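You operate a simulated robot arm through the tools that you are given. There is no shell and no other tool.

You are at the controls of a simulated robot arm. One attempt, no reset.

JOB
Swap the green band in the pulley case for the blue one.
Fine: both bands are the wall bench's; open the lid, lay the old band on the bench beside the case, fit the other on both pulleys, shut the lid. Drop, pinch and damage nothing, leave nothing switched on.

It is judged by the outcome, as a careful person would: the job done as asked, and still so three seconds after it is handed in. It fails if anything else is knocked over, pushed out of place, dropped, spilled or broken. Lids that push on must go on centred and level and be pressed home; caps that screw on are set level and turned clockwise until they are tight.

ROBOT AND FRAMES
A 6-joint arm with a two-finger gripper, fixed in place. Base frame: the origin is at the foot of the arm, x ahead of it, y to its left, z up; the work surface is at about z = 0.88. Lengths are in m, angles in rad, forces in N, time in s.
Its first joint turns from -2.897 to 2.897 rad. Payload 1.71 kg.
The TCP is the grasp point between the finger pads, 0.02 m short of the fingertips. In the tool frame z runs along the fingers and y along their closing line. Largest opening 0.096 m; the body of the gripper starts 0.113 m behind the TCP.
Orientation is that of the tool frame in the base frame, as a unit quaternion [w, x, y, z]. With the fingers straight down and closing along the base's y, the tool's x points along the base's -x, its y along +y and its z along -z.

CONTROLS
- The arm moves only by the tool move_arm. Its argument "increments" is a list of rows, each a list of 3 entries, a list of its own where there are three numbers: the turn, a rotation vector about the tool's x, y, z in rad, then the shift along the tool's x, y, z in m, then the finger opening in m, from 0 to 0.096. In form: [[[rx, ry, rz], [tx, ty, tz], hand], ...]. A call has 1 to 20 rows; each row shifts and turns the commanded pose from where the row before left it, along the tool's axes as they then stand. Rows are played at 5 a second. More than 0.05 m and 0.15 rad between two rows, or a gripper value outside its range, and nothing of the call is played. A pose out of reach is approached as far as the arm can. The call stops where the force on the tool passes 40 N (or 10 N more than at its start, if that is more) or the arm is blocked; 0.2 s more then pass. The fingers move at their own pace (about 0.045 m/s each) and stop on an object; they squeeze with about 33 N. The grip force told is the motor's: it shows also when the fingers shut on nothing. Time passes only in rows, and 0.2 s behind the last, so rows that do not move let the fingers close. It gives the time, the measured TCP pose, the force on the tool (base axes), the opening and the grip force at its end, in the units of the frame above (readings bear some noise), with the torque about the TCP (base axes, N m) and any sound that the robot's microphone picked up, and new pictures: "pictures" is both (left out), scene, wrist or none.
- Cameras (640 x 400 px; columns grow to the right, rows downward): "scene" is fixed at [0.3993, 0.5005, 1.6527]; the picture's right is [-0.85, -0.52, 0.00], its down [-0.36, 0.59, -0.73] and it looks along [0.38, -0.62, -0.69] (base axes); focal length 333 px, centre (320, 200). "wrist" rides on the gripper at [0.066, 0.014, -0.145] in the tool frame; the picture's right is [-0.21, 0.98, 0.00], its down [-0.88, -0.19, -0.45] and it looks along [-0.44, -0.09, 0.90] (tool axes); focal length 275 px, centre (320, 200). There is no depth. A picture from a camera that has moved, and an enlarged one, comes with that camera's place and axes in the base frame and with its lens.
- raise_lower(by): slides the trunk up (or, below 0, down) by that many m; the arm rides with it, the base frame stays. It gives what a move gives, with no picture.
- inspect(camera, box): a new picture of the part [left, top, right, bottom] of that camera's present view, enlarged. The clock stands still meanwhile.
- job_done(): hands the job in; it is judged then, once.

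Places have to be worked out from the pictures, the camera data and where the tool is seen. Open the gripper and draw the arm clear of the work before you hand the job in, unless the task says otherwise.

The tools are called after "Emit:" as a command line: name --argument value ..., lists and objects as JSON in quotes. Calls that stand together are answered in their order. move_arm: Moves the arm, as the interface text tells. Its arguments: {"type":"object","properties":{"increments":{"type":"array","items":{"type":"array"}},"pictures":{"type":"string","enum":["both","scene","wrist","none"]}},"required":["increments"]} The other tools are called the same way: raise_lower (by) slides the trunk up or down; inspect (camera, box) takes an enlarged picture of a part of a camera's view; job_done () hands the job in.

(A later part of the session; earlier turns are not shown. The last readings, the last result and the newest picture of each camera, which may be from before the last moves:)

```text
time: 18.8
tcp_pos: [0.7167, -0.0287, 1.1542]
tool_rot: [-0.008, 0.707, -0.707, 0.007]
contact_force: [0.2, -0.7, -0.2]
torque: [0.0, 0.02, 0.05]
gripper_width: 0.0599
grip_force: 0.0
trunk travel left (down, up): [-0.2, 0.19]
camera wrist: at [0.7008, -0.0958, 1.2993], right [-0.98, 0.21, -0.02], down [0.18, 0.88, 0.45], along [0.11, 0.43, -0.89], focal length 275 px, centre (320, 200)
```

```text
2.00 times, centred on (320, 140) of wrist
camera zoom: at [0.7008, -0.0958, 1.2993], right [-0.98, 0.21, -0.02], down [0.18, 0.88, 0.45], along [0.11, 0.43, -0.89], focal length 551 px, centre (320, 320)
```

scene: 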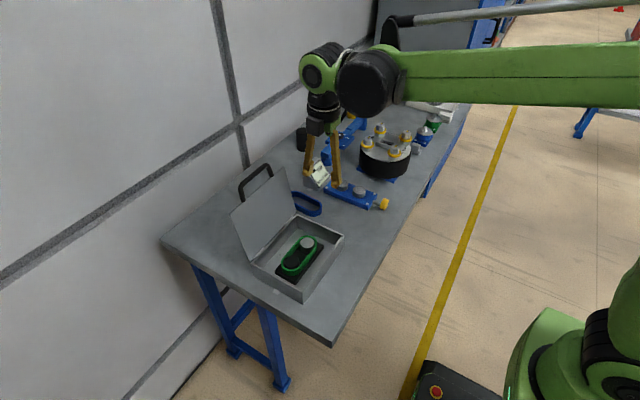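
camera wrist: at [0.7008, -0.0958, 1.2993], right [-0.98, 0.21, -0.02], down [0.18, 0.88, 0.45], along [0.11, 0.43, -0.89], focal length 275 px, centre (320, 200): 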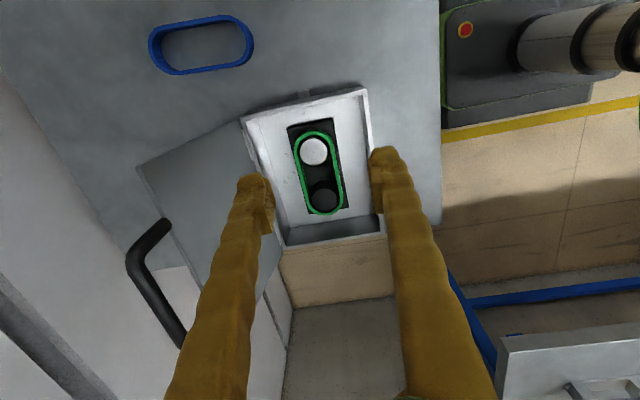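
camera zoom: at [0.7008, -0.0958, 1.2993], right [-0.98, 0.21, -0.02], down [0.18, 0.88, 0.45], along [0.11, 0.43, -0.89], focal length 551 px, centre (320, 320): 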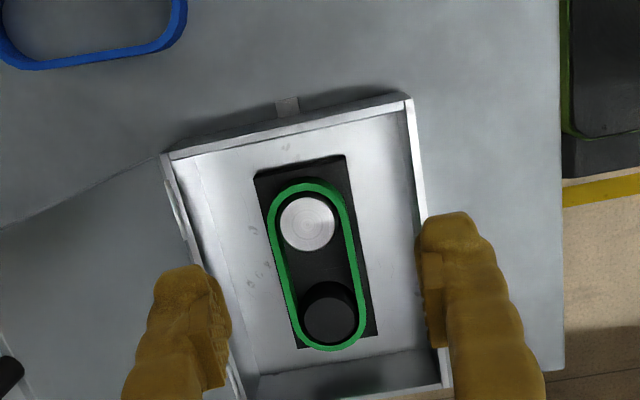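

I zoom closer at the pulleys from both cameras to judge the band's height, clearance and the pulley shape.

Emit:
inspect --camera "scene" --box '[265, 220, 335, 295]'

Emit:
inspect --camera "wrist" --box '[270, 105, 370, 225]'

Emit:
inspect --camera "wrist" --box '[140, 0, 270, 90]'

```text
5.33 times, centred on (300, 258) of scene
camera zoom: at [0.3993, 0.5005, 1.6527], right [-0.85, -0.52, 0.0], down [-0.36, 0.59, -0.73], along [0.38, -0.62, -0.69], focal length 1776 px, centre (427, -107)
```

zoom: 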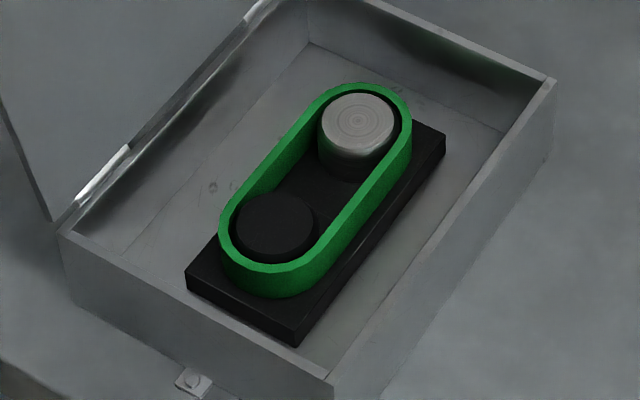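

```text
3.33 times, centred on (320, 165) of wrist
camera zoom: at [0.7008, -0.0958, 1.2993], right [-0.98, 0.21, -0.02], down [0.18, 0.88, 0.45], along [0.11, 0.43, -0.89], focal length 918 px, centre (320, 317)
```

zoom: 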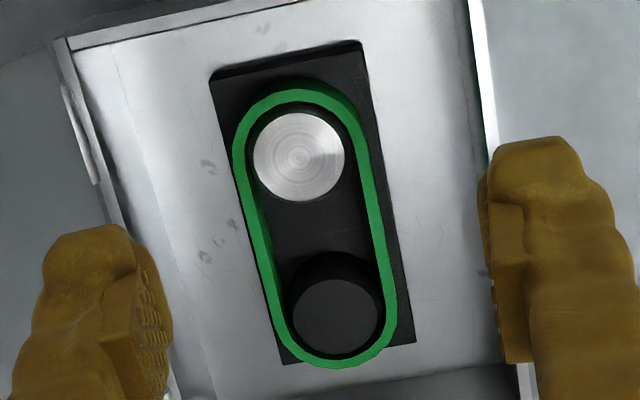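

```text
4.44 times, centred on (205, 45) of wrist
camera zoom: at [0.7008, -0.0958, 1.2993], right [-0.98, 0.21, -0.02], down [0.18, 0.88, 0.45], along [0.11, 0.43, -0.89], focal length 1224 px, centre (831, 889)
```

zoom: 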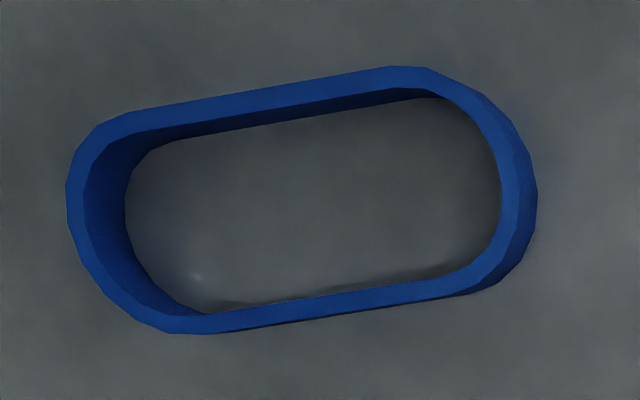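

Geometry: both bands are about 135 × 55 mm, ~20 mm tall; pulleys at about (0.7395, 0.010) and (0.7395, 0.088), so the band middle is near (0.7395, 0.049). I level the tool (it reads ~0.02 rad off), open wide and come over the band's middle, staying above the rim.

Emit:
move_arm --increments '[[[-0.02, 0, 0], [-0.02, -0.006, 0.02], 0.08], [[0, 0, 0], [-0.02, -0.006, 0.03], 0.09], [[0, 0, 0], [-0.02, -0.006, 0.03], 0.09], [[0, 0, 0], [-0.018, -0.005, 0.03], 0.09], [[0, 0, 0], [0, 0, 0.024], 0.09], [[0, 0, 0], [0, 0, 0], 0.09]]'

Emit:
inspect --camera "scene" --box '[230, 180, 360, 310]'

Emit:
inspect --camera "wrist" --box '[220, 60, 420, 260]'

```text
time: 20.2
tcp_pos: [0.7404, 0.0484, 1.0215]
tool_rot: [0.0, -0.707, 0.708, 0.0]
contact_force: [0.8, -0.1, -0.6]
torque: [0.0, 0.01, 0.0]
gripper_width: 0.0901
grip_force: 0.1
trunk travel left (down, up): [-0.2, 0.19]
camera wrist: at [0.7275, -0.0179, 1.1659], right [-0.98, 0.21, 0.0], down [0.18, 0.88, 0.44], along [0.09, 0.43, -0.9], focal length 275 px, centre (320, 200)
```

scene: 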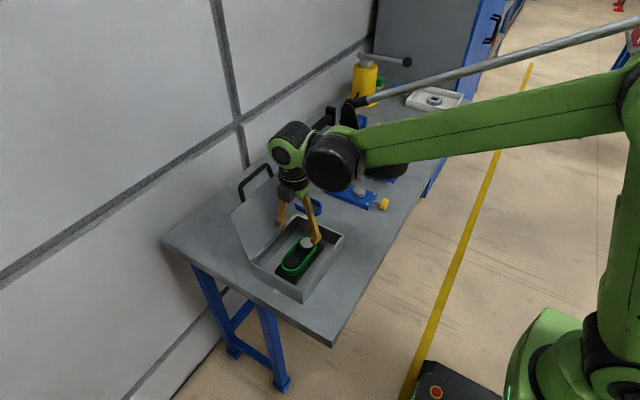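
wrist: 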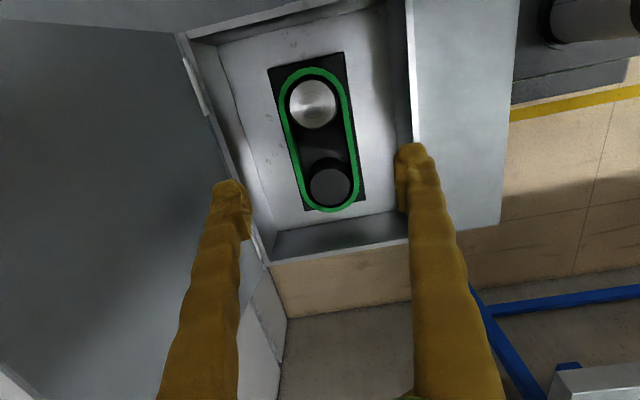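

```text
3.08 times, centred on (295, 245) of scene
camera zoom: at [0.3993, 0.5005, 1.6527], right [-0.85, -0.52, 0.0], down [-0.36, 0.59, -0.73], along [0.38, -0.62, -0.69], focal length 1024 px, centre (397, 62)
```

zoom: 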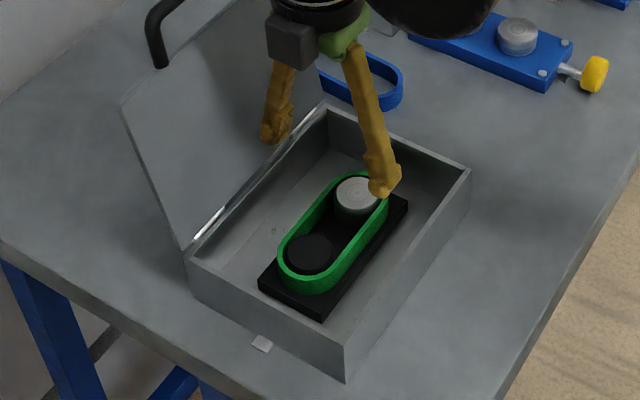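

```text
2.00 times, centred on (320, 160) of wrist
camera zoom: at [0.7275, -0.0179, 1.1659], right [-0.98, 0.21, 0.0], down [0.18, 0.88, 0.44], along [0.09, 0.43, -0.9], focal length 551 px, centre (320, 280)
```

zoom: 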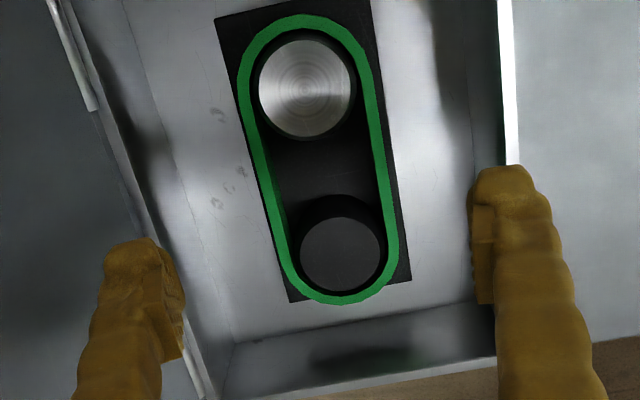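

The tool is level and centred over the band (x 0.740, y 0.049). I descend with open fingers straddling the band until the tips are about 15 mm below its top edge.

Emit:
move_arm --increments '[[[0, 0, 0], [-0.001, 0.0005, 0.025], 0.09], [[0, 0, 0], [0, 0, 0.025], 0.09], [[0, 0, 0], [0, 0, 0.025], 0.09], [[0, 0, 0], [0, 0, 0.015], 0.09], [[0, 0, 0], [0, 0, 0], 0.09]]'

Emit:
inspect --camera "scene" --box '[250, 190, 350, 300]'

Emit:
inspect --camera "wrist" --box '[220, 60, 420, 260]'

```text
time: 21.4
tcp_pos: [0.7399, 0.0494, 0.9304]
tool_rot: [0.001, -0.707, 0.707, -0.001]
contact_force: [0.8, 0.2, 0.0]
torque: [-0.03, 0.05, -0.01]
gripper_width: 0.0899
grip_force: 0.1
trunk travel left (down, up): [-0.2, 0.19]
camera wrist: at [0.7262, -0.0168, 1.0757], right [-0.98, 0.21, 0.0], down [0.18, 0.88, 0.44], along [0.09, 0.43, -0.9], focal length 275 px, centre (320, 200)
```

scene: 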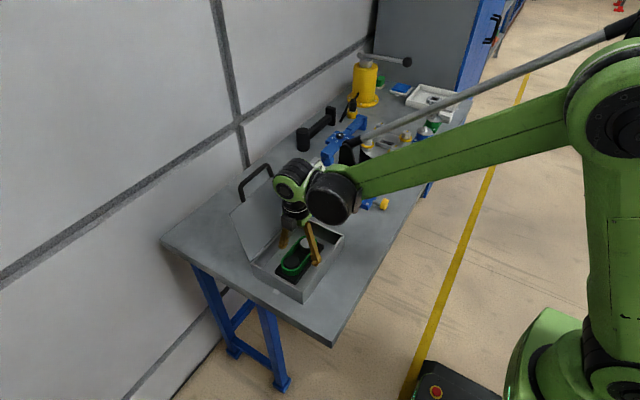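
wrist: 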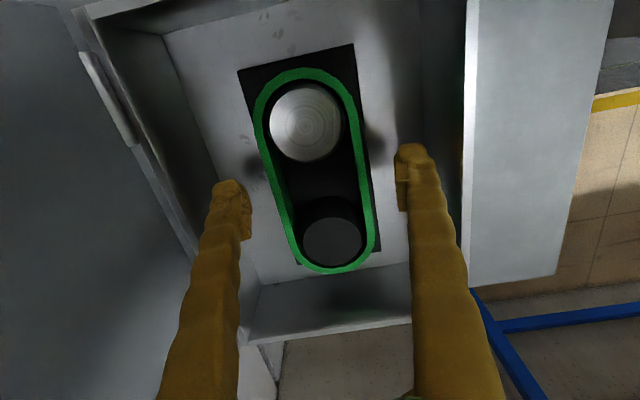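

```text
3.64 times, centred on (300, 245) of scene
camera zoom: at [0.3993, 0.5005, 1.6527], right [-0.85, -0.52, 0.0], down [-0.36, 0.59, -0.73], along [0.38, -0.62, -0.69], focal length 1211 px, centre (393, 36)
```

zoom: 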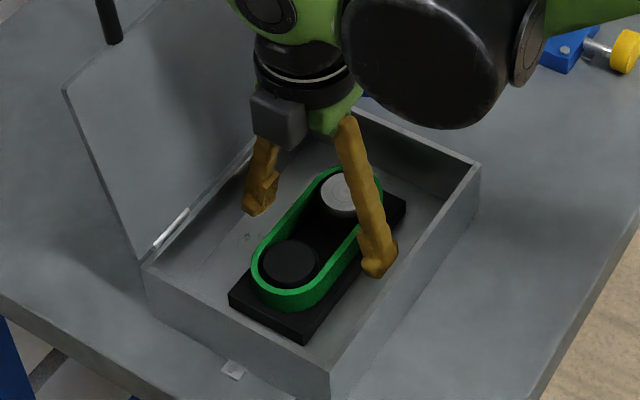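

```text
2.00 times, centred on (320, 160) of wrist
camera zoom: at [0.7262, -0.0168, 1.0757], right [-0.98, 0.21, 0.0], down [0.18, 0.88, 0.44], along [0.09, 0.43, -0.9], focal length 551 px, centre (320, 280)
```

zoom: 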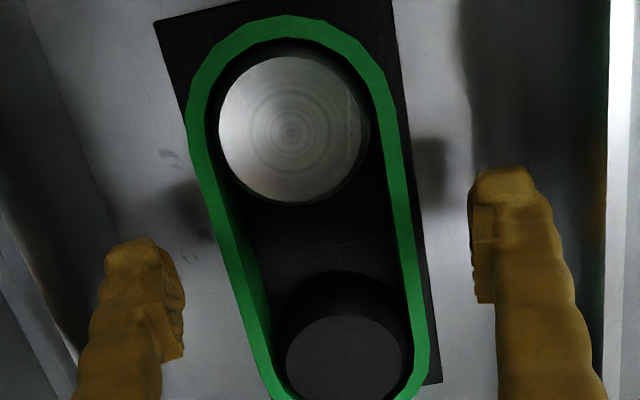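

Tips are 1 cm below the band's top edge (top ≈0.922, bottom ≈0.90). I lower 5 mm more and close gently toward 0.057 to see where the pads meet the band.

Emit:
move_arm --increments '[[[0, 0, 0], [0, 0, 0.005], 0.085], [[0, 0, 0], [0, 0, 0], 0.075], [[0, 0, 0], [0, 0, 0], 0.066], [[0, 0, 0], [0, 0, 0], 0.06], [[0, 0, 0], [0, 0, 0], 0.057], [[0, 0, 0], [0, 0, 0], 0.057]]'

Emit:
inspect --camera "wrist" --box '[220, 60, 420, 260]'

Emit:
inspect --camera "scene" --box '[250, 190, 350, 300]'

```text
time: 22.8
tcp_pos: [0.7404, 0.0495, 0.9267]
tool_rot: [0.001, -0.706, 0.708, -0.001]
contact_force: [-0.3, -0.6, 0.2]
torque: [0.0, 0.01, 0.02]
gripper_width: 0.057
grip_force: 0.3
trunk travel left (down, up): [-0.2, 0.19]
camera wrist: at [0.7262, -0.0167, 1.0712], right [-0.98, 0.21, 0.0], down [0.18, 0.88, 0.44], along [0.09, 0.43, -0.9], focal length 275 px, centre (320, 200)
```

scene: 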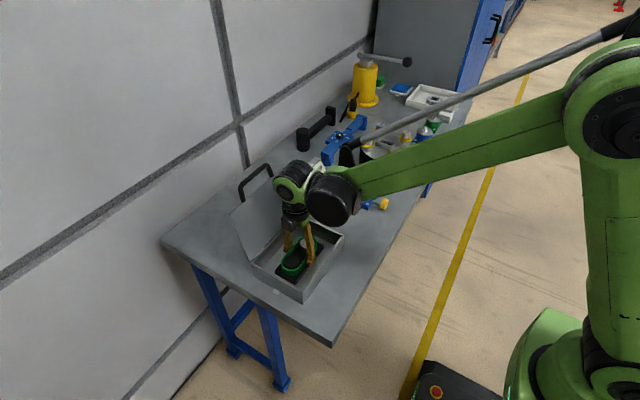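
wrist: 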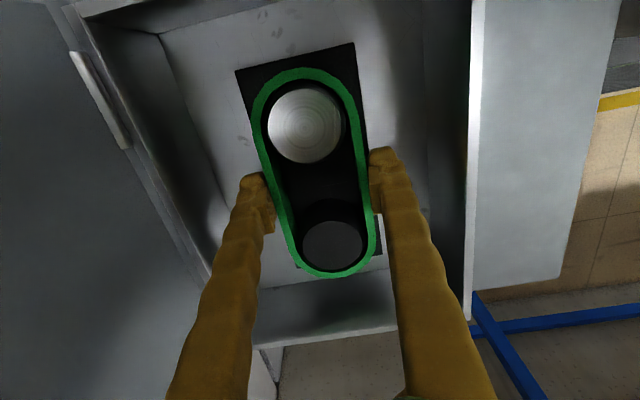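

```text
2.00 times, centred on (320, 160) of wrist
camera zoom: at [0.7262, -0.0167, 1.0712], right [-0.98, 0.21, 0.0], down [0.18, 0.88, 0.44], along [0.09, 0.43, -0.9], focal length 551 px, centre (320, 280)
```

zoom: 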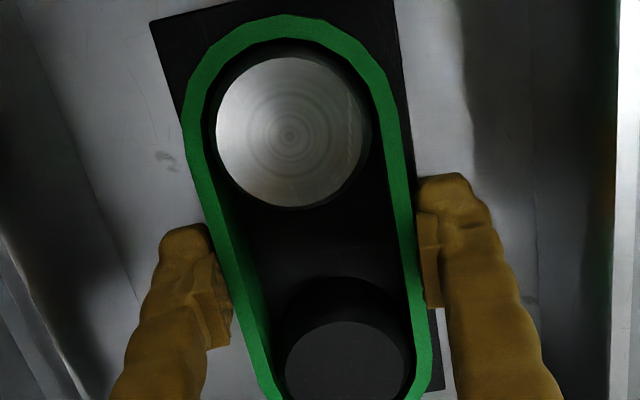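

```text
3.64 times, centred on (300, 245) of scene
camera zoom: at [0.3993, 0.5005, 1.6527], right [-0.85, -0.52, 0.0], down [-0.36, 0.59, -0.73], along [0.38, -0.62, -0.69], focal length 1211 px, centre (393, 36)
```

zoom: 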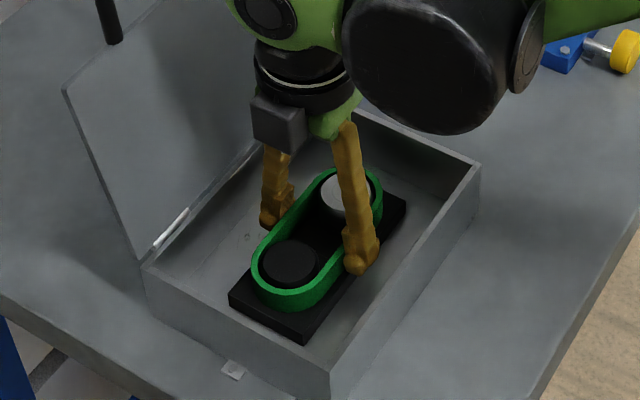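

At 57 mm the pads are next to the band without force. I close further in small steps.

Emit:
move_arm --increments '[[[0, 0, 0], [0, 0, 0], 0.054], [[0, 0, 0], [0, 0, 0], 0.051], [[0, 0, 0], [0, 0, 0], 0.049], [[0, 0, 0], [0, 0, 0], 0.049]]'

Emit:
inspect --camera "wrist" --box '[220, 60, 420, 260]'

```text
time: 23.8
tcp_pos: [0.7409, 0.0501, 0.9269]
tool_rot: [0.001, -0.707, 0.708, -0.001]
contact_force: [0.6, -0.7, 0.9]
torque: [0.06, -0.03, -0.01]
gripper_width: 0.0558
grip_force: 32.8
trunk travel left (down, up): [-0.2, 0.19]
camera wrist: at [0.7262, -0.0167, 1.0712], right [-0.98, 0.21, 0.0], down [0.18, 0.88, 0.44], along [0.09, 0.43, -0.9], focal length 275 px, centre (320, 200)
```

scene: 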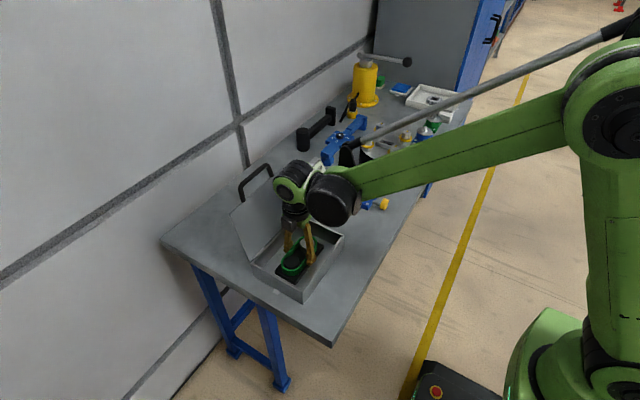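
wrist: 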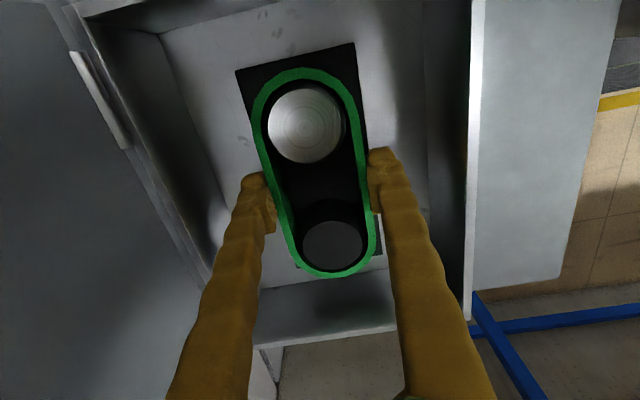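

```text
2.00 times, centred on (320, 160) of wrist
camera zoom: at [0.7262, -0.0167, 1.0712], right [-0.98, 0.21, 0.0], down [0.18, 0.88, 0.44], along [0.09, 0.43, -0.9], focal length 551 px, centre (320, 280)
```

zoom: 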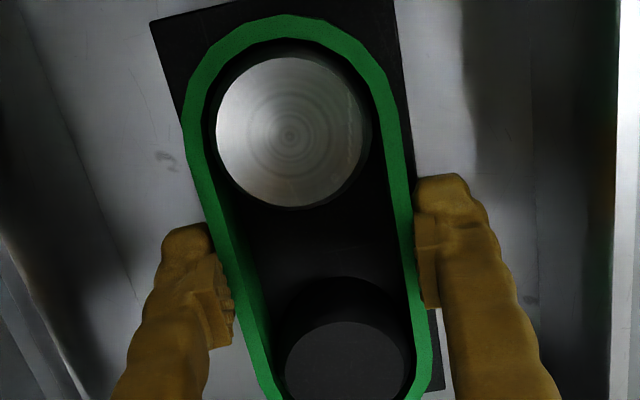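

The band is gripped firmly at 55.8 mm (rigid). Reference grip pose: TCP (0.7405, 0.0497, 0.927). I lift slowly straight up, watching the force.

Emit:
move_arm --increments '[[[0, 0, 0], [0, 0, -0.004], 0.049], [[0, 0, 0], [0, 0, -0.006], 0.049], [[0, 0, 0], [0, 0, 0], 0.049]]'

Emit:
inspect --camera "scene" --box '[250, 190, 350, 300]'

Emit:
inspect --camera "wrist" --box '[220, 60, 420, 260]'

```text
time: 24.6
tcp_pos: [0.7392, 0.0493, 0.9352]
tool_rot: [0.0, -0.707, 0.707, -0.001]
contact_force: [-0.1, -0.6, -0.7]
torque: [0.01, 0.01, 0.0]
gripper_width: 0.0556
grip_force: 32.6
trunk travel left (down, up): [-0.2, 0.19]
camera wrist: at [0.7262, -0.0166, 1.0811], right [-0.98, 0.21, 0.0], down [0.18, 0.88, 0.44], along [0.09, 0.43, -0.9], focal length 275 px, centre (320, 200)
```

scene: 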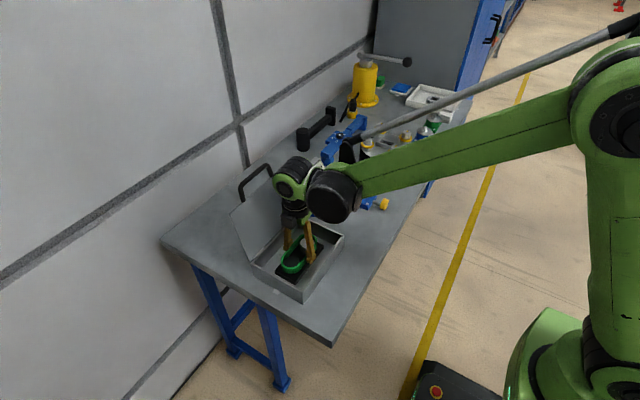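
wrist: 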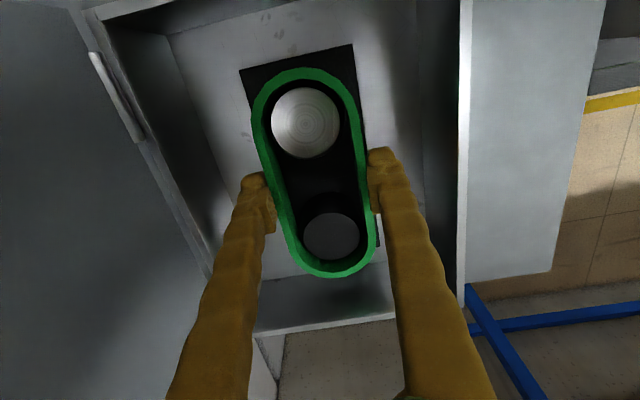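

```text
3.64 times, centred on (300, 245) of scene
camera zoom: at [0.3993, 0.5005, 1.6527], right [-0.85, -0.52, 0.0], down [-0.36, 0.59, -0.73], along [0.38, -0.62, -0.69], focal length 1211 px, centre (393, 36)
```

zoom: 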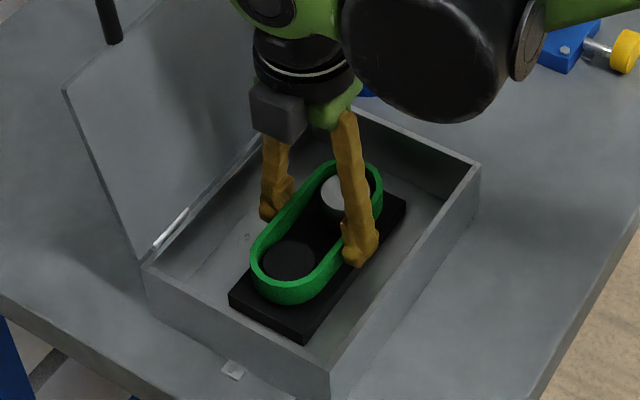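

```text
2.00 times, centred on (320, 160) of wrist
camera zoom: at [0.7262, -0.0166, 1.0811], right [-0.98, 0.21, 0.0], down [0.18, 0.88, 0.44], along [0.09, 0.43, -0.9], focal length 551 px, centre (320, 280)
```

zoom: 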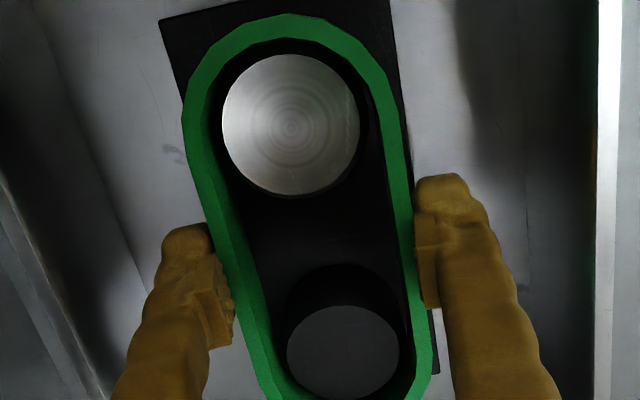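

The band rises with the gripper, freely and level. I lift it clear of the pulleys and the case rim.

Emit:
move_arm --increments '[[[0, 0, 0], [0, 0, -0.01], 0.049], [[0, 0, 0], [0, 0, -0.015], 0.049], [[0, 0, 0], [0, 0, -0.02], 0.049], [[0, 0, 0], [0, 0, -0.025], 0.049], [[0, 0, 0], [0, 0, -0.025], 0.049], [[0, 0, 0], [0, 0, 0], 0.049]]'

Emit:
inspect --camera "scene" --box '[230, 180, 370, 310]'

Emit:
inspect --camera "wrist" --box '[220, 60, 420, 260]'

```text
time: 26.0
tcp_pos: [0.7389, 0.0499, 1.0298]
tool_rot: [0.0, -0.706, 0.708, -0.001]
contact_force: [-0.4, 0.6, -1.2]
torque: [0.0, 0.0, 0.01]
gripper_width: 0.0555
grip_force: 32.9
trunk travel left (down, up): [-0.2, 0.19]
camera wrist: at [0.7249, -0.0167, 1.1757], right [-0.98, 0.21, 0.0], down [0.18, 0.88, 0.44], along [0.09, 0.43, -0.9], focal length 275 px, centre (320, 200)
```

scene: 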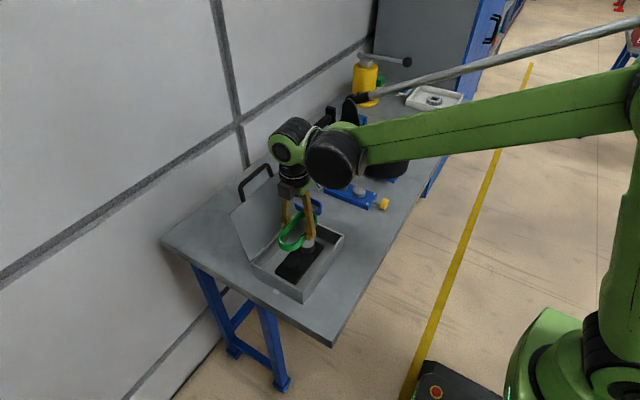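
wrist: 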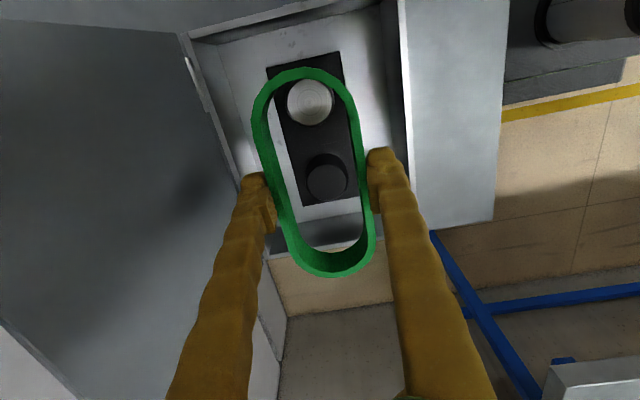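

```text
3.08 times, centred on (300, 245) of scene
camera zoom: at [0.3993, 0.5005, 1.6527], right [-0.85, -0.52, 0.0], down [-0.36, 0.59, -0.73], along [0.38, -0.62, -0.69], focal length 1024 px, centre (382, 62)
```

zoom: 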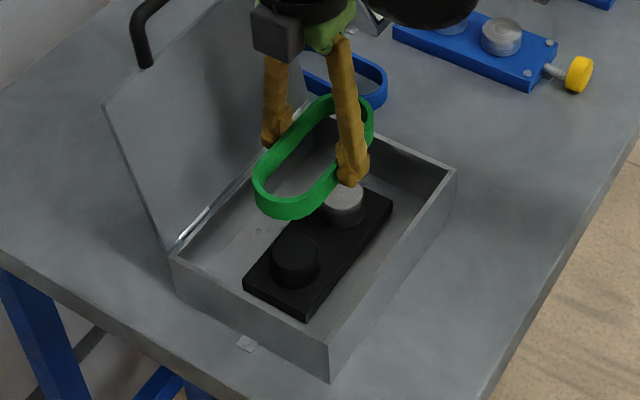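

```text
2.00 times, centred on (320, 160) of wrist
camera zoom: at [0.7249, -0.0167, 1.1757], right [-0.98, 0.21, 0.0], down [0.18, 0.88, 0.44], along [0.09, 0.43, -0.9], focal length 551 px, centre (320, 280)
```

zoom: 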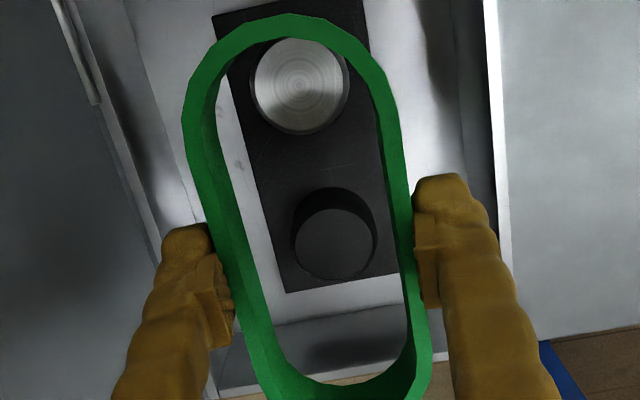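

The green band is free. I save a reference view of it in hand (to compare with the blue one later), then rise, carry it to the free bench area on the −y side of the case and turn a quarter so it lies lengthwise along x.

Emit:
inspect --camera "wrist" --box '[190, 50, 450, 300]'

Emit:
move_arm --increments '[[[0, 0, 0], [0, 0, -0.025], 0.049], [[0, 0, 0], [0, 0, -0.025], 0.049], [[0, 0, 0], [0.03, 0.01, 0], 0.049], [[0, 0, 0], [0.034, 0.012, 0], 0.049], [[0, 0, 0], [0.036, 0.013, 0], 0.049], [[0, 0, 0], [0.036, 0.013, 0], 0.049], [[0, 0, 0], [0.034, 0.012, 0], 0.049], [[0, 0, 0], [0, 0, 0], 0.049]]'

```text
1.60 times, centred on (320, 175) of wrist
camera zoom: at [0.7249, -0.0167, 1.1757], right [-0.98, 0.21, 0.0], down [0.18, 0.88, 0.44], along [0.09, 0.43, -0.9], focal length 440 px, centre (320, 240)
```

zoom: 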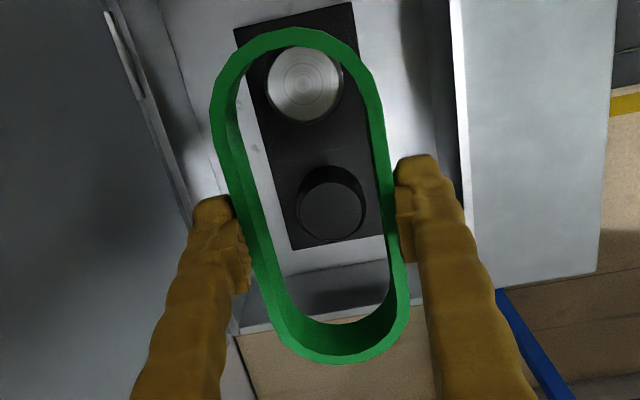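

```text
time: 27.8
tcp_pos: [0.6787, -0.1204, 1.0804]
tool_rot: [0.0, -0.707, 0.708, 0.0]
contact_force: [0.3, -0.6, -0.6]
torque: [0.01, -0.01, 0.0]
gripper_width: 0.0557
grip_force: 32.7
trunk travel left (down, up): [-0.2, 0.19]
camera wrist: at [0.6652, -0.1873, 1.226], right [-0.98, 0.21, 0.0], down [0.18, 0.88, 0.45], along [0.09, 0.44, -0.9], focal length 275 px, centre (320, 200)
```

scene: 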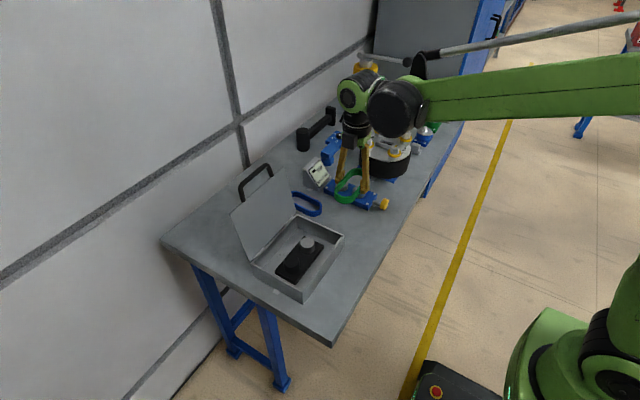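
wrist: 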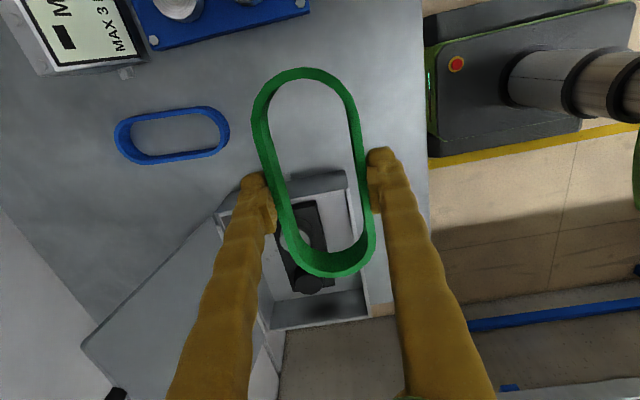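

The band is carried clear, level. Now I turn it a quarter turn (+90° about the tool axis).

Emit:
move_arm --increments '[[[0, 0, 0.1428], [0, 0, 0], 0.049], [[0, 0, 0.1428], [0, 0, 0], 0.049], [[0, 0, 0.1428], [0, 0, 0], 0.049], [[0, 0, 0.1428], [0, 0, 0], 0.049], [[0, 0, 0.1428], [0, 0, 0], 0.049], [[0, 0, 0.1428], [0, 0, 0], 0.049], [[0, 0, 0.1428], [0, 0, 0], 0.049], [[0, 0, 0.1428], [0, 0, 0], 0.049], [[0, 0, 0.1428], [0, 0, 0], 0.049], [[0, 0, 0.1428], [0, 0, 0], 0.049], [[0, 0, 0.1428], [0, 0, 0], 0.049], [[0, 0, 0], [0, 0, 0], 0.049]]'

Emit:
inspect --camera "scene" --box '[260, 130, 410, 260]'

```text
time: 30.4
tcp_pos: [0.6793, -0.1196, 1.0806]
tool_rot: [0.001, 0.002, 1.0, 0.0]
contact_force: [-0.1, -0.5, -0.7]
torque: [-0.03, -0.01, -0.01]
gripper_width: 0.0554
grip_force: 33.2
trunk travel left (down, up): [-0.2, 0.19]
camera wrist: at [0.6142, -0.1068, 1.2259], right [0.21, 0.98, 0.0], down [0.88, -0.19, 0.45], along [0.44, -0.09, -0.89], focal length 275 px, centre (320, 200)
```

scene: 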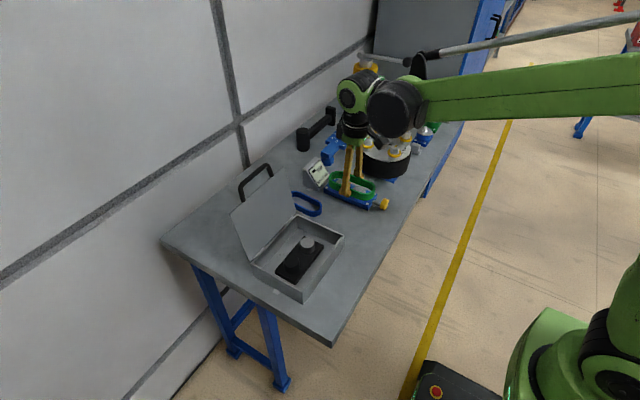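
wrist: 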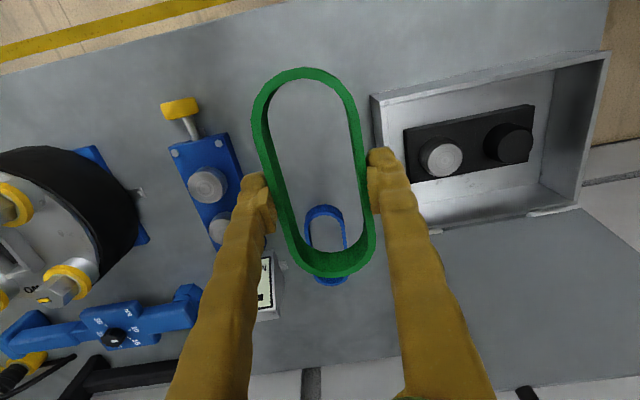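

```text
3.08 times, centred on (335, 195) of scene
camera zoom: at [0.3993, 0.5005, 1.6527], right [-0.85, -0.52, 0.0], down [-0.36, 0.59, -0.73], along [0.38, -0.62, -0.69], focal length 1024 px, centre (274, 215)
```

zoom: 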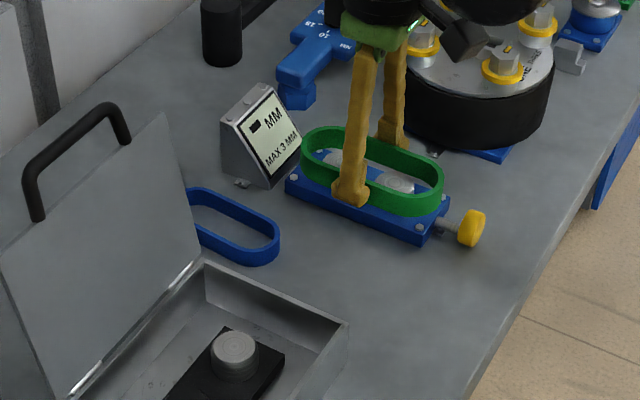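

The spot under the band is free: band will cover x 0.61–0.745, y −0.15…−0.095, clear of the case, the blue band and the blue device. I lower it to just above the bench.

Emit:
move_arm --increments '[[[0, 0, 0], [0.003, -0.004, 0.03], 0.049], [[0, 0, 0], [0, 0, 0.04], 0.049], [[0, 0, 0], [0, 0, 0.04], 0.049], [[0, 0, 0], [0, 0, 0.03], 0.049], [[0, 0, 0], [0, 0, 0.018], 0.049], [[0, 0, 0], [0, 0, 0], 0.049]]'

Emit:
inspect --camera "scene" --box '[260, 150, 400, 270]'

```text
time: 31.8
tcp_pos: [0.6771, -0.1246, 0.9223]
tool_rot: [0.0, 0.001, 1.0, 0.0]
contact_force: [-0.1, 0.6, -0.7]
torque: [0.0, -0.02, 0.01]
gripper_width: 0.0555
grip_force: 33.0
trunk travel left (down, up): [-0.2, 0.19]
camera wrist: at [0.6109, -0.1116, 1.0679], right [0.21, 0.98, 0.0], down [0.88, -0.18, 0.45], along [0.44, -0.09, -0.9], focal length 275 px, centre (320, 200)
```

scene: 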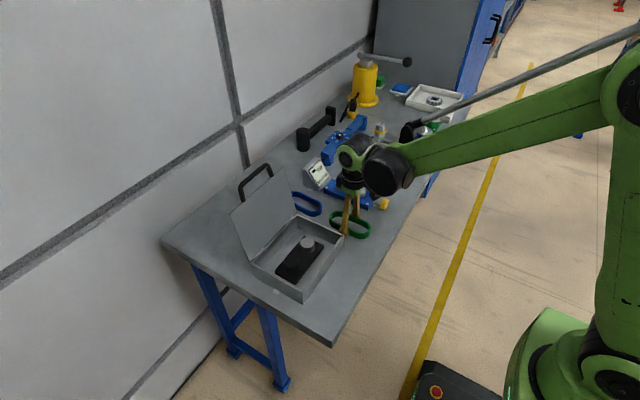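
wrist: 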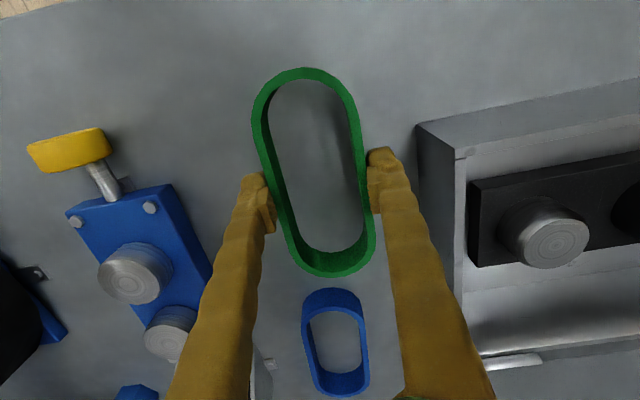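

```text
3.33 times, centred on (330, 210) of scene
camera zoom: at [0.3993, 0.5005, 1.6527], right [-0.85, -0.52, 0.0], down [-0.36, 0.59, -0.73], along [0.38, -0.62, -0.69], focal length 1110 px, centre (287, 167)
```

zoom: 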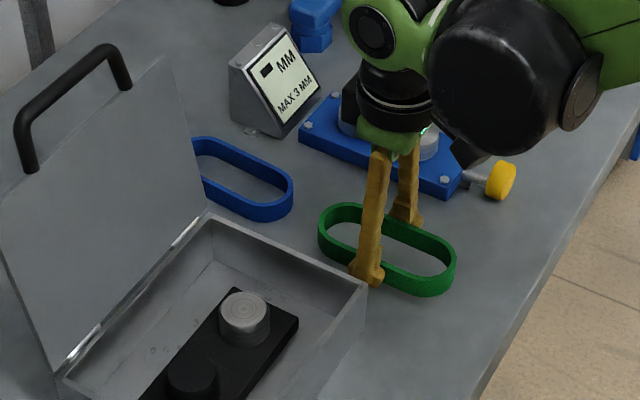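

The band hovers a little above the bench. I lower in small steps, feeling for contact.

Emit:
move_arm --increments '[[[0, 0, 0], [0, 0, 0.004], 0.049], [[0, 0, 0], [0, 0, 0.004], 0.049], [[0, 0, 0], [0, 0, 0.003], 0.049], [[0, 0, 0], [0, 0, 0], 0.049]]' --pictures "none"

Emit:
inspect --camera "scene" --box '[320, 200, 380, 250]'

```text
time: 32.8
tcp_pos: [0.677, -0.1252, 0.9117]
tool_rot: [0.001, 0.0, 1.0, 0.0]
contact_force: [-0.4, 0.7, -1.7]
torque: [-0.01, 0.0, -0.01]
gripper_width: 0.0554
grip_force: 32.8
trunk travel left (down, up): [-0.2, 0.19]
```

```text
8.00 times, centred on (350, 225) of scene
camera zoom: at [0.3993, 0.5005, 1.6527], right [-0.85, -0.52, 0.0], down [-0.36, 0.59, -0.73], along [0.38, -0.62, -0.69], focal length 2663 px, centre (80, 0)
```

zoom: 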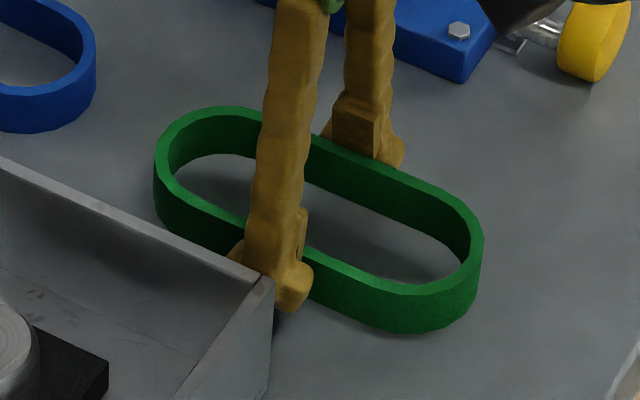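

Close to touching. I continue in 1.5 mm steps.

Emit:
move_arm --increments '[[[0, 0, 0], [0, 0, 0.0015], 0.049], [[0, 0, 0], [0, 0, 0.0015], 0.049], [[0, 0, 0], [0, 0, 0], 0.049]]' --pictures "none"

Emit:
inspect --camera "scene" --box '[320, 200, 380, 250]'

```text
time: 33.6
tcp_pos: [0.6771, -0.125, 0.9078]
tool_rot: [0.001, 0.0, 1.0, 0.0]
contact_force: [0.7, 0.0, -0.3]
torque: [0.01, -0.02, 0.02]
gripper_width: 0.0553
grip_force: 33.5
trunk travel left (down, up): [-0.2, 0.19]
```

```text
8.00 times, centred on (350, 225) of scene
camera zoom: at [0.3993, 0.5005, 1.6527], right [-0.85, -0.52, 0.0], down [-0.36, 0.59, -0.73], along [0.38, -0.62, -0.69], focal length 2663 px, centre (80, 0)
```

zoom: 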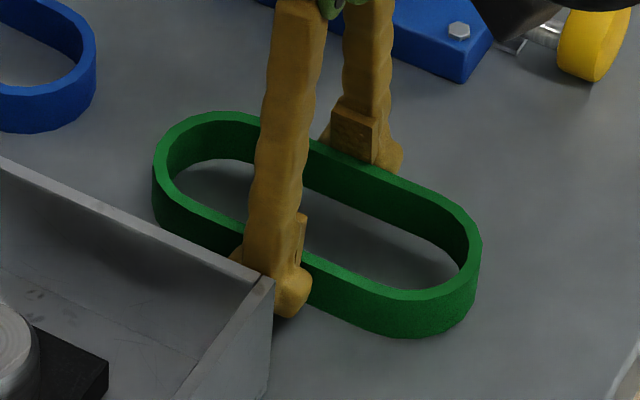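

No contact yet at 0.908. I continue by 1 mm steps.

Emit:
move_arm --increments '[[[0, 0, 0], [0, 0, 0.001], 0.049], [[0, 0, 0], [0, 0, 0.001], 0.049], [[0, 0, 0], [0, 0, 0], 0.049]]' --pictures "none"

```text
time: 34.4
tcp_pos: [0.6767, -0.124, 0.9059]
tool_rot: [0.001, 0.0, 1.0, 0.0]
contact_force: [-0.1, 0.3, -0.5]
torque: [-0.01, -0.01, -0.01]
gripper_width: 0.0551
grip_force: 33.1
trunk travel left (down, up): [-0.2, 0.19]
```

Emit:
move_arm --increments '[[[0, 0, 0], [0, 0, 0.001], 0.049], [[0, 0, 0], [0, 0, 0.001], 0.049], [[0, 0, 0], [0, 0, 0], 0.049]]' --pictures "none"

Emit:
inspect --camera "scene" --box '[320, 200, 380, 250]'

```text
time: 35.2
tcp_pos: [0.6772, -0.1234, 0.9048]
tool_rot: [0.0, -0.001, 1.0, 0.0]
contact_force: [0.6, 0.4, -0.7]
torque: [-0.01, 0.02, -0.01]
gripper_width: 0.0556
grip_force: 33.0
trunk travel left (down, up): [-0.2, 0.19]
```

```text
8.00 times, centred on (350, 225) of scene
camera zoom: at [0.3993, 0.5005, 1.6527], right [-0.85, -0.52, 0.0], down [-0.36, 0.59, -0.73], along [0.38, -0.62, -0.69], focal length 2663 px, centre (80, 0)
```

zoom: 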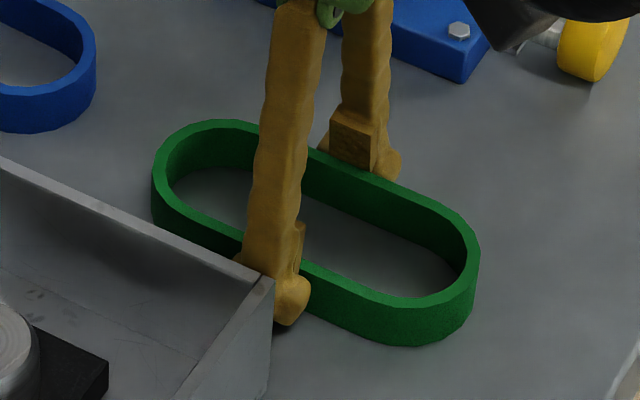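

Still no contact force at 0.905. I continue carefully, 1 mm at a time.

Emit:
move_arm --increments '[[[0, 0, 0], [0, 0, 0.001], 0.049], [[0, 0, 0], [0, 0, 0.001], 0.049], [[0, 0, 0], [0, 0, 0], 0.049]]' --pictures "none"

Emit:
inspect --camera "scene" --box '[320, 200, 380, 250]'

```text
time: 36.0
tcp_pos: [0.6769, -0.1236, 0.9033]
tool_rot: [0.001, 0.0, 1.0, 0.0]
contact_force: [9.0, 0.1, 21.7]
torque: [-0.08, 0.04, 0.01]
gripper_width: 0.0554
grip_force: 33.2
trunk travel left (down, up): [-0.2, 0.19]
```

```text
8.00 times, centred on (350, 225) of scene
camera zoom: at [0.3993, 0.5005, 1.6527], right [-0.85, -0.52, 0.0], down [-0.36, 0.59, -0.73], along [0.38, -0.62, -0.69], focal length 2663 px, centre (80, 0)
```

zoom: 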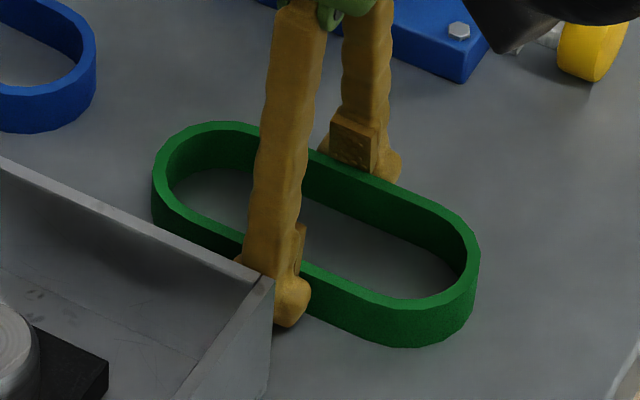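

Contact (≈22 N up) at TCP z≈0.9037: the band sits on the bench. I relieve the press by 0.8 mm, then open gently to 75 mm.

Emit:
move_arm --increments '[[[0, 0, 0], [0, 0, -0.0008], 0.049], [[0, 0, 0], [0, 0, 0], 0.055], [[0, 0, 0], [0, 0, 0], 0.058], [[0, 0, 0], [0, 0, 0], 0.065], [[0, 0, 0], [0, 0, 0], 0.075], [[0, 0, 0], [0, 0, 0], 0.078], [[0, 0, 0], [0, 0, 0], 0.078]]'

Emit:
inspect --camera "scene" --box '[300, 190, 400, 260]'

Emit:
inspect --camera "wrist" --box '[220, 60, 420, 300]'

```text
time: 37.6
tcp_pos: [0.6766, -0.1251, 0.9025]
tool_rot: [0.001, 0.0, 1.0, 0.0]
contact_force: [-0.7, 0.3, 0.3]
torque: [0.01, 0.03, 0.0]
gripper_width: 0.0781
grip_force: 0.0
trunk travel left (down, up): [-0.2, 0.19]
camera wrist: at [0.6113, -0.1113, 1.0487], right [0.21, 0.98, 0.0], down [0.88, -0.18, 0.45], along [0.44, -0.09, -0.89], focal length 275 px, centre (320, 200)
```

scene: 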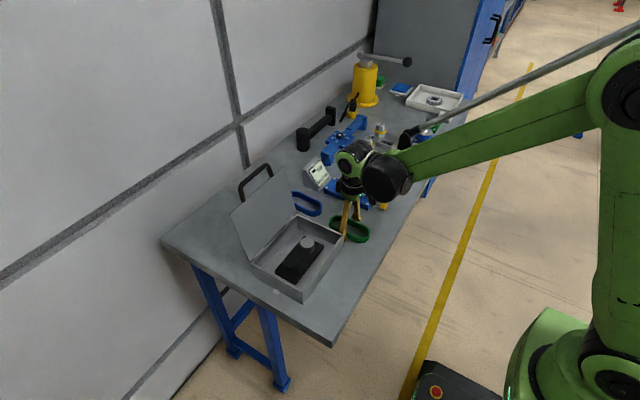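
wrist: 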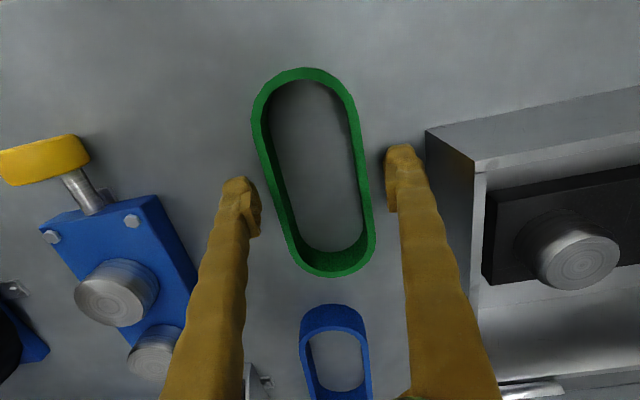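

```text
5.71 times, centred on (350, 225) of scene
camera zoom: at [0.3993, 0.5005, 1.6527], right [-0.85, -0.52, 0.0], down [-0.36, 0.59, -0.73], along [0.38, -0.62, -0.69], focal length 1902 px, centre (149, 57)
```

zoom: 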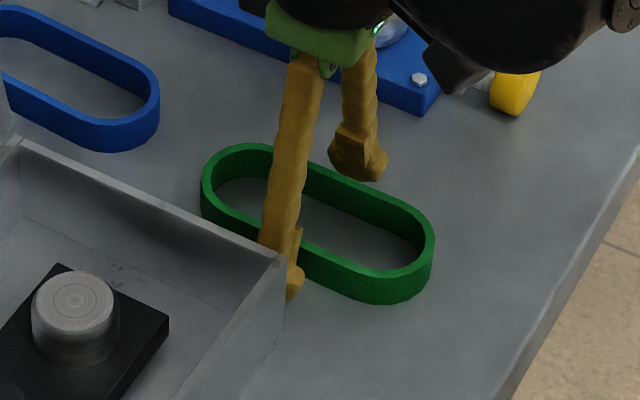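

```text
1.67 times, centred on (320, 180) of wrist
camera zoom: at [0.6113, -0.1113, 1.0487], right [0.21, 0.98, 0.0], down [0.88, -0.18, 0.45], along [0.44, -0.09, -0.89], focal length 459 px, centre (320, 233)
```

zoom: 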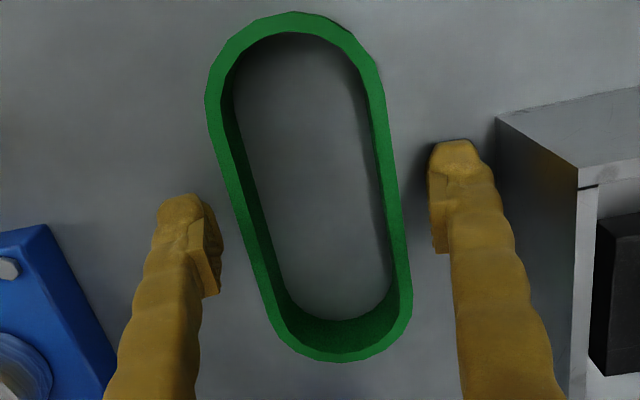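

The green band rests flat on the bench and is released. I rise straight up and move over to the blue band.

Emit:
move_arm --increments '[[[0, 0, 0], [0, 0, -0.03], 0.078], [[0, 0, 0], [0, 0, -0.045], 0.078], [[0, 0, 0], [0, 0, -0.045], 0.078], [[0, 0, 0], [-0.04, -0.005, 0], 0.078], [[0, 0, 0], [-0.045, -0.005, 0], 0.078], [[0, 0, 0], [-0.045, -0.005, 0], 0.078], [[0, 0, 0], [-0.045, -0.005, 0], 0.078], [[0, 0, 0], [0, 0, 0], 0.078]]'

Emit:
inspect --camera "scene" --box '[230, 150, 390, 270]'

Emit:
inspect --camera "wrist" --box '[220, 60, 420, 300]'

```text
time: 39.4
tcp_pos: [0.8512, -0.1448, 1.0219]
tool_rot: [0.001, 0.0, 1.0, -0.001]
contact_force: [0.6, -0.1, 0.4]
torque: [0.0, 0.05, -0.01]
gripper_width: 0.0782
grip_force: 0.2
trunk travel left (down, up): [-0.2, 0.19]
camera wrist: at [0.7855, -0.1311, 1.1676], right [0.21, 0.98, 0.0], down [0.88, -0.18, 0.45], along [0.44, -0.09, -0.9], focal length 275 px, centre (320, 200)
```

scene: 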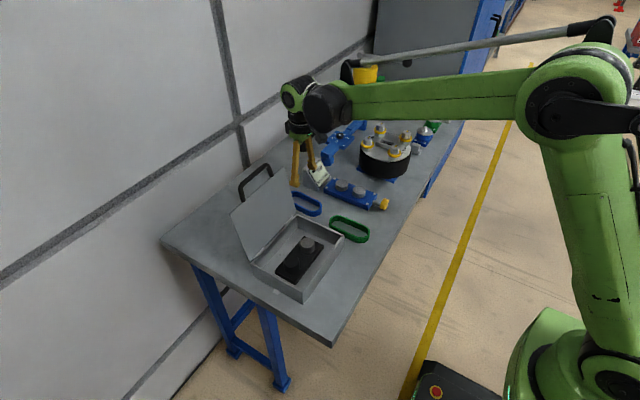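
wrist: 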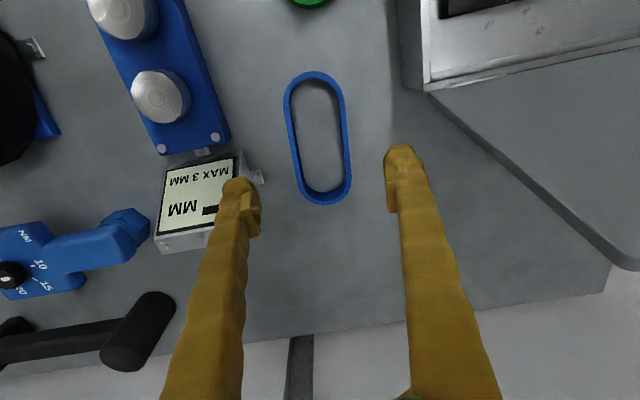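

```text
3.33 times, centred on (310, 210) of scene
camera zoom: at [0.3993, 0.5005, 1.6527], right [-0.85, -0.52, 0.0], down [-0.36, 0.59, -0.73], along [0.38, -0.62, -0.69], focal length 1110 px, centre (353, 167)
```

zoom: 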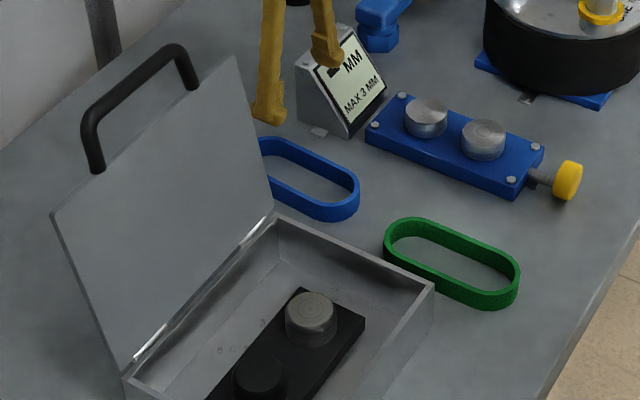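

```text
1.67 times, centred on (320, 180) of wrist
camera zoom: at [0.7855, -0.1311, 1.1676], right [0.21, 0.98, 0.0], down [0.88, -0.18, 0.45], along [0.44, -0.09, -0.9], focal length 459 px, centre (320, 233)
```

zoom: 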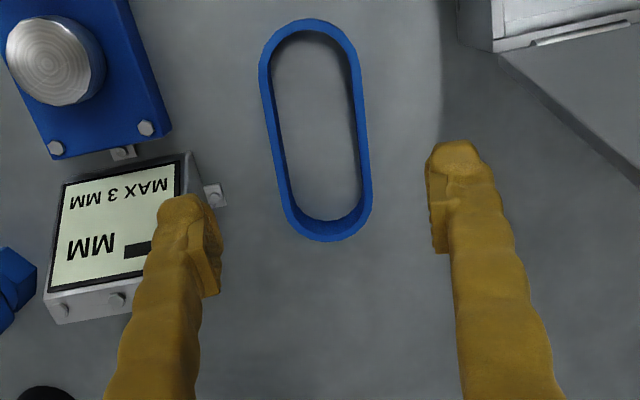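

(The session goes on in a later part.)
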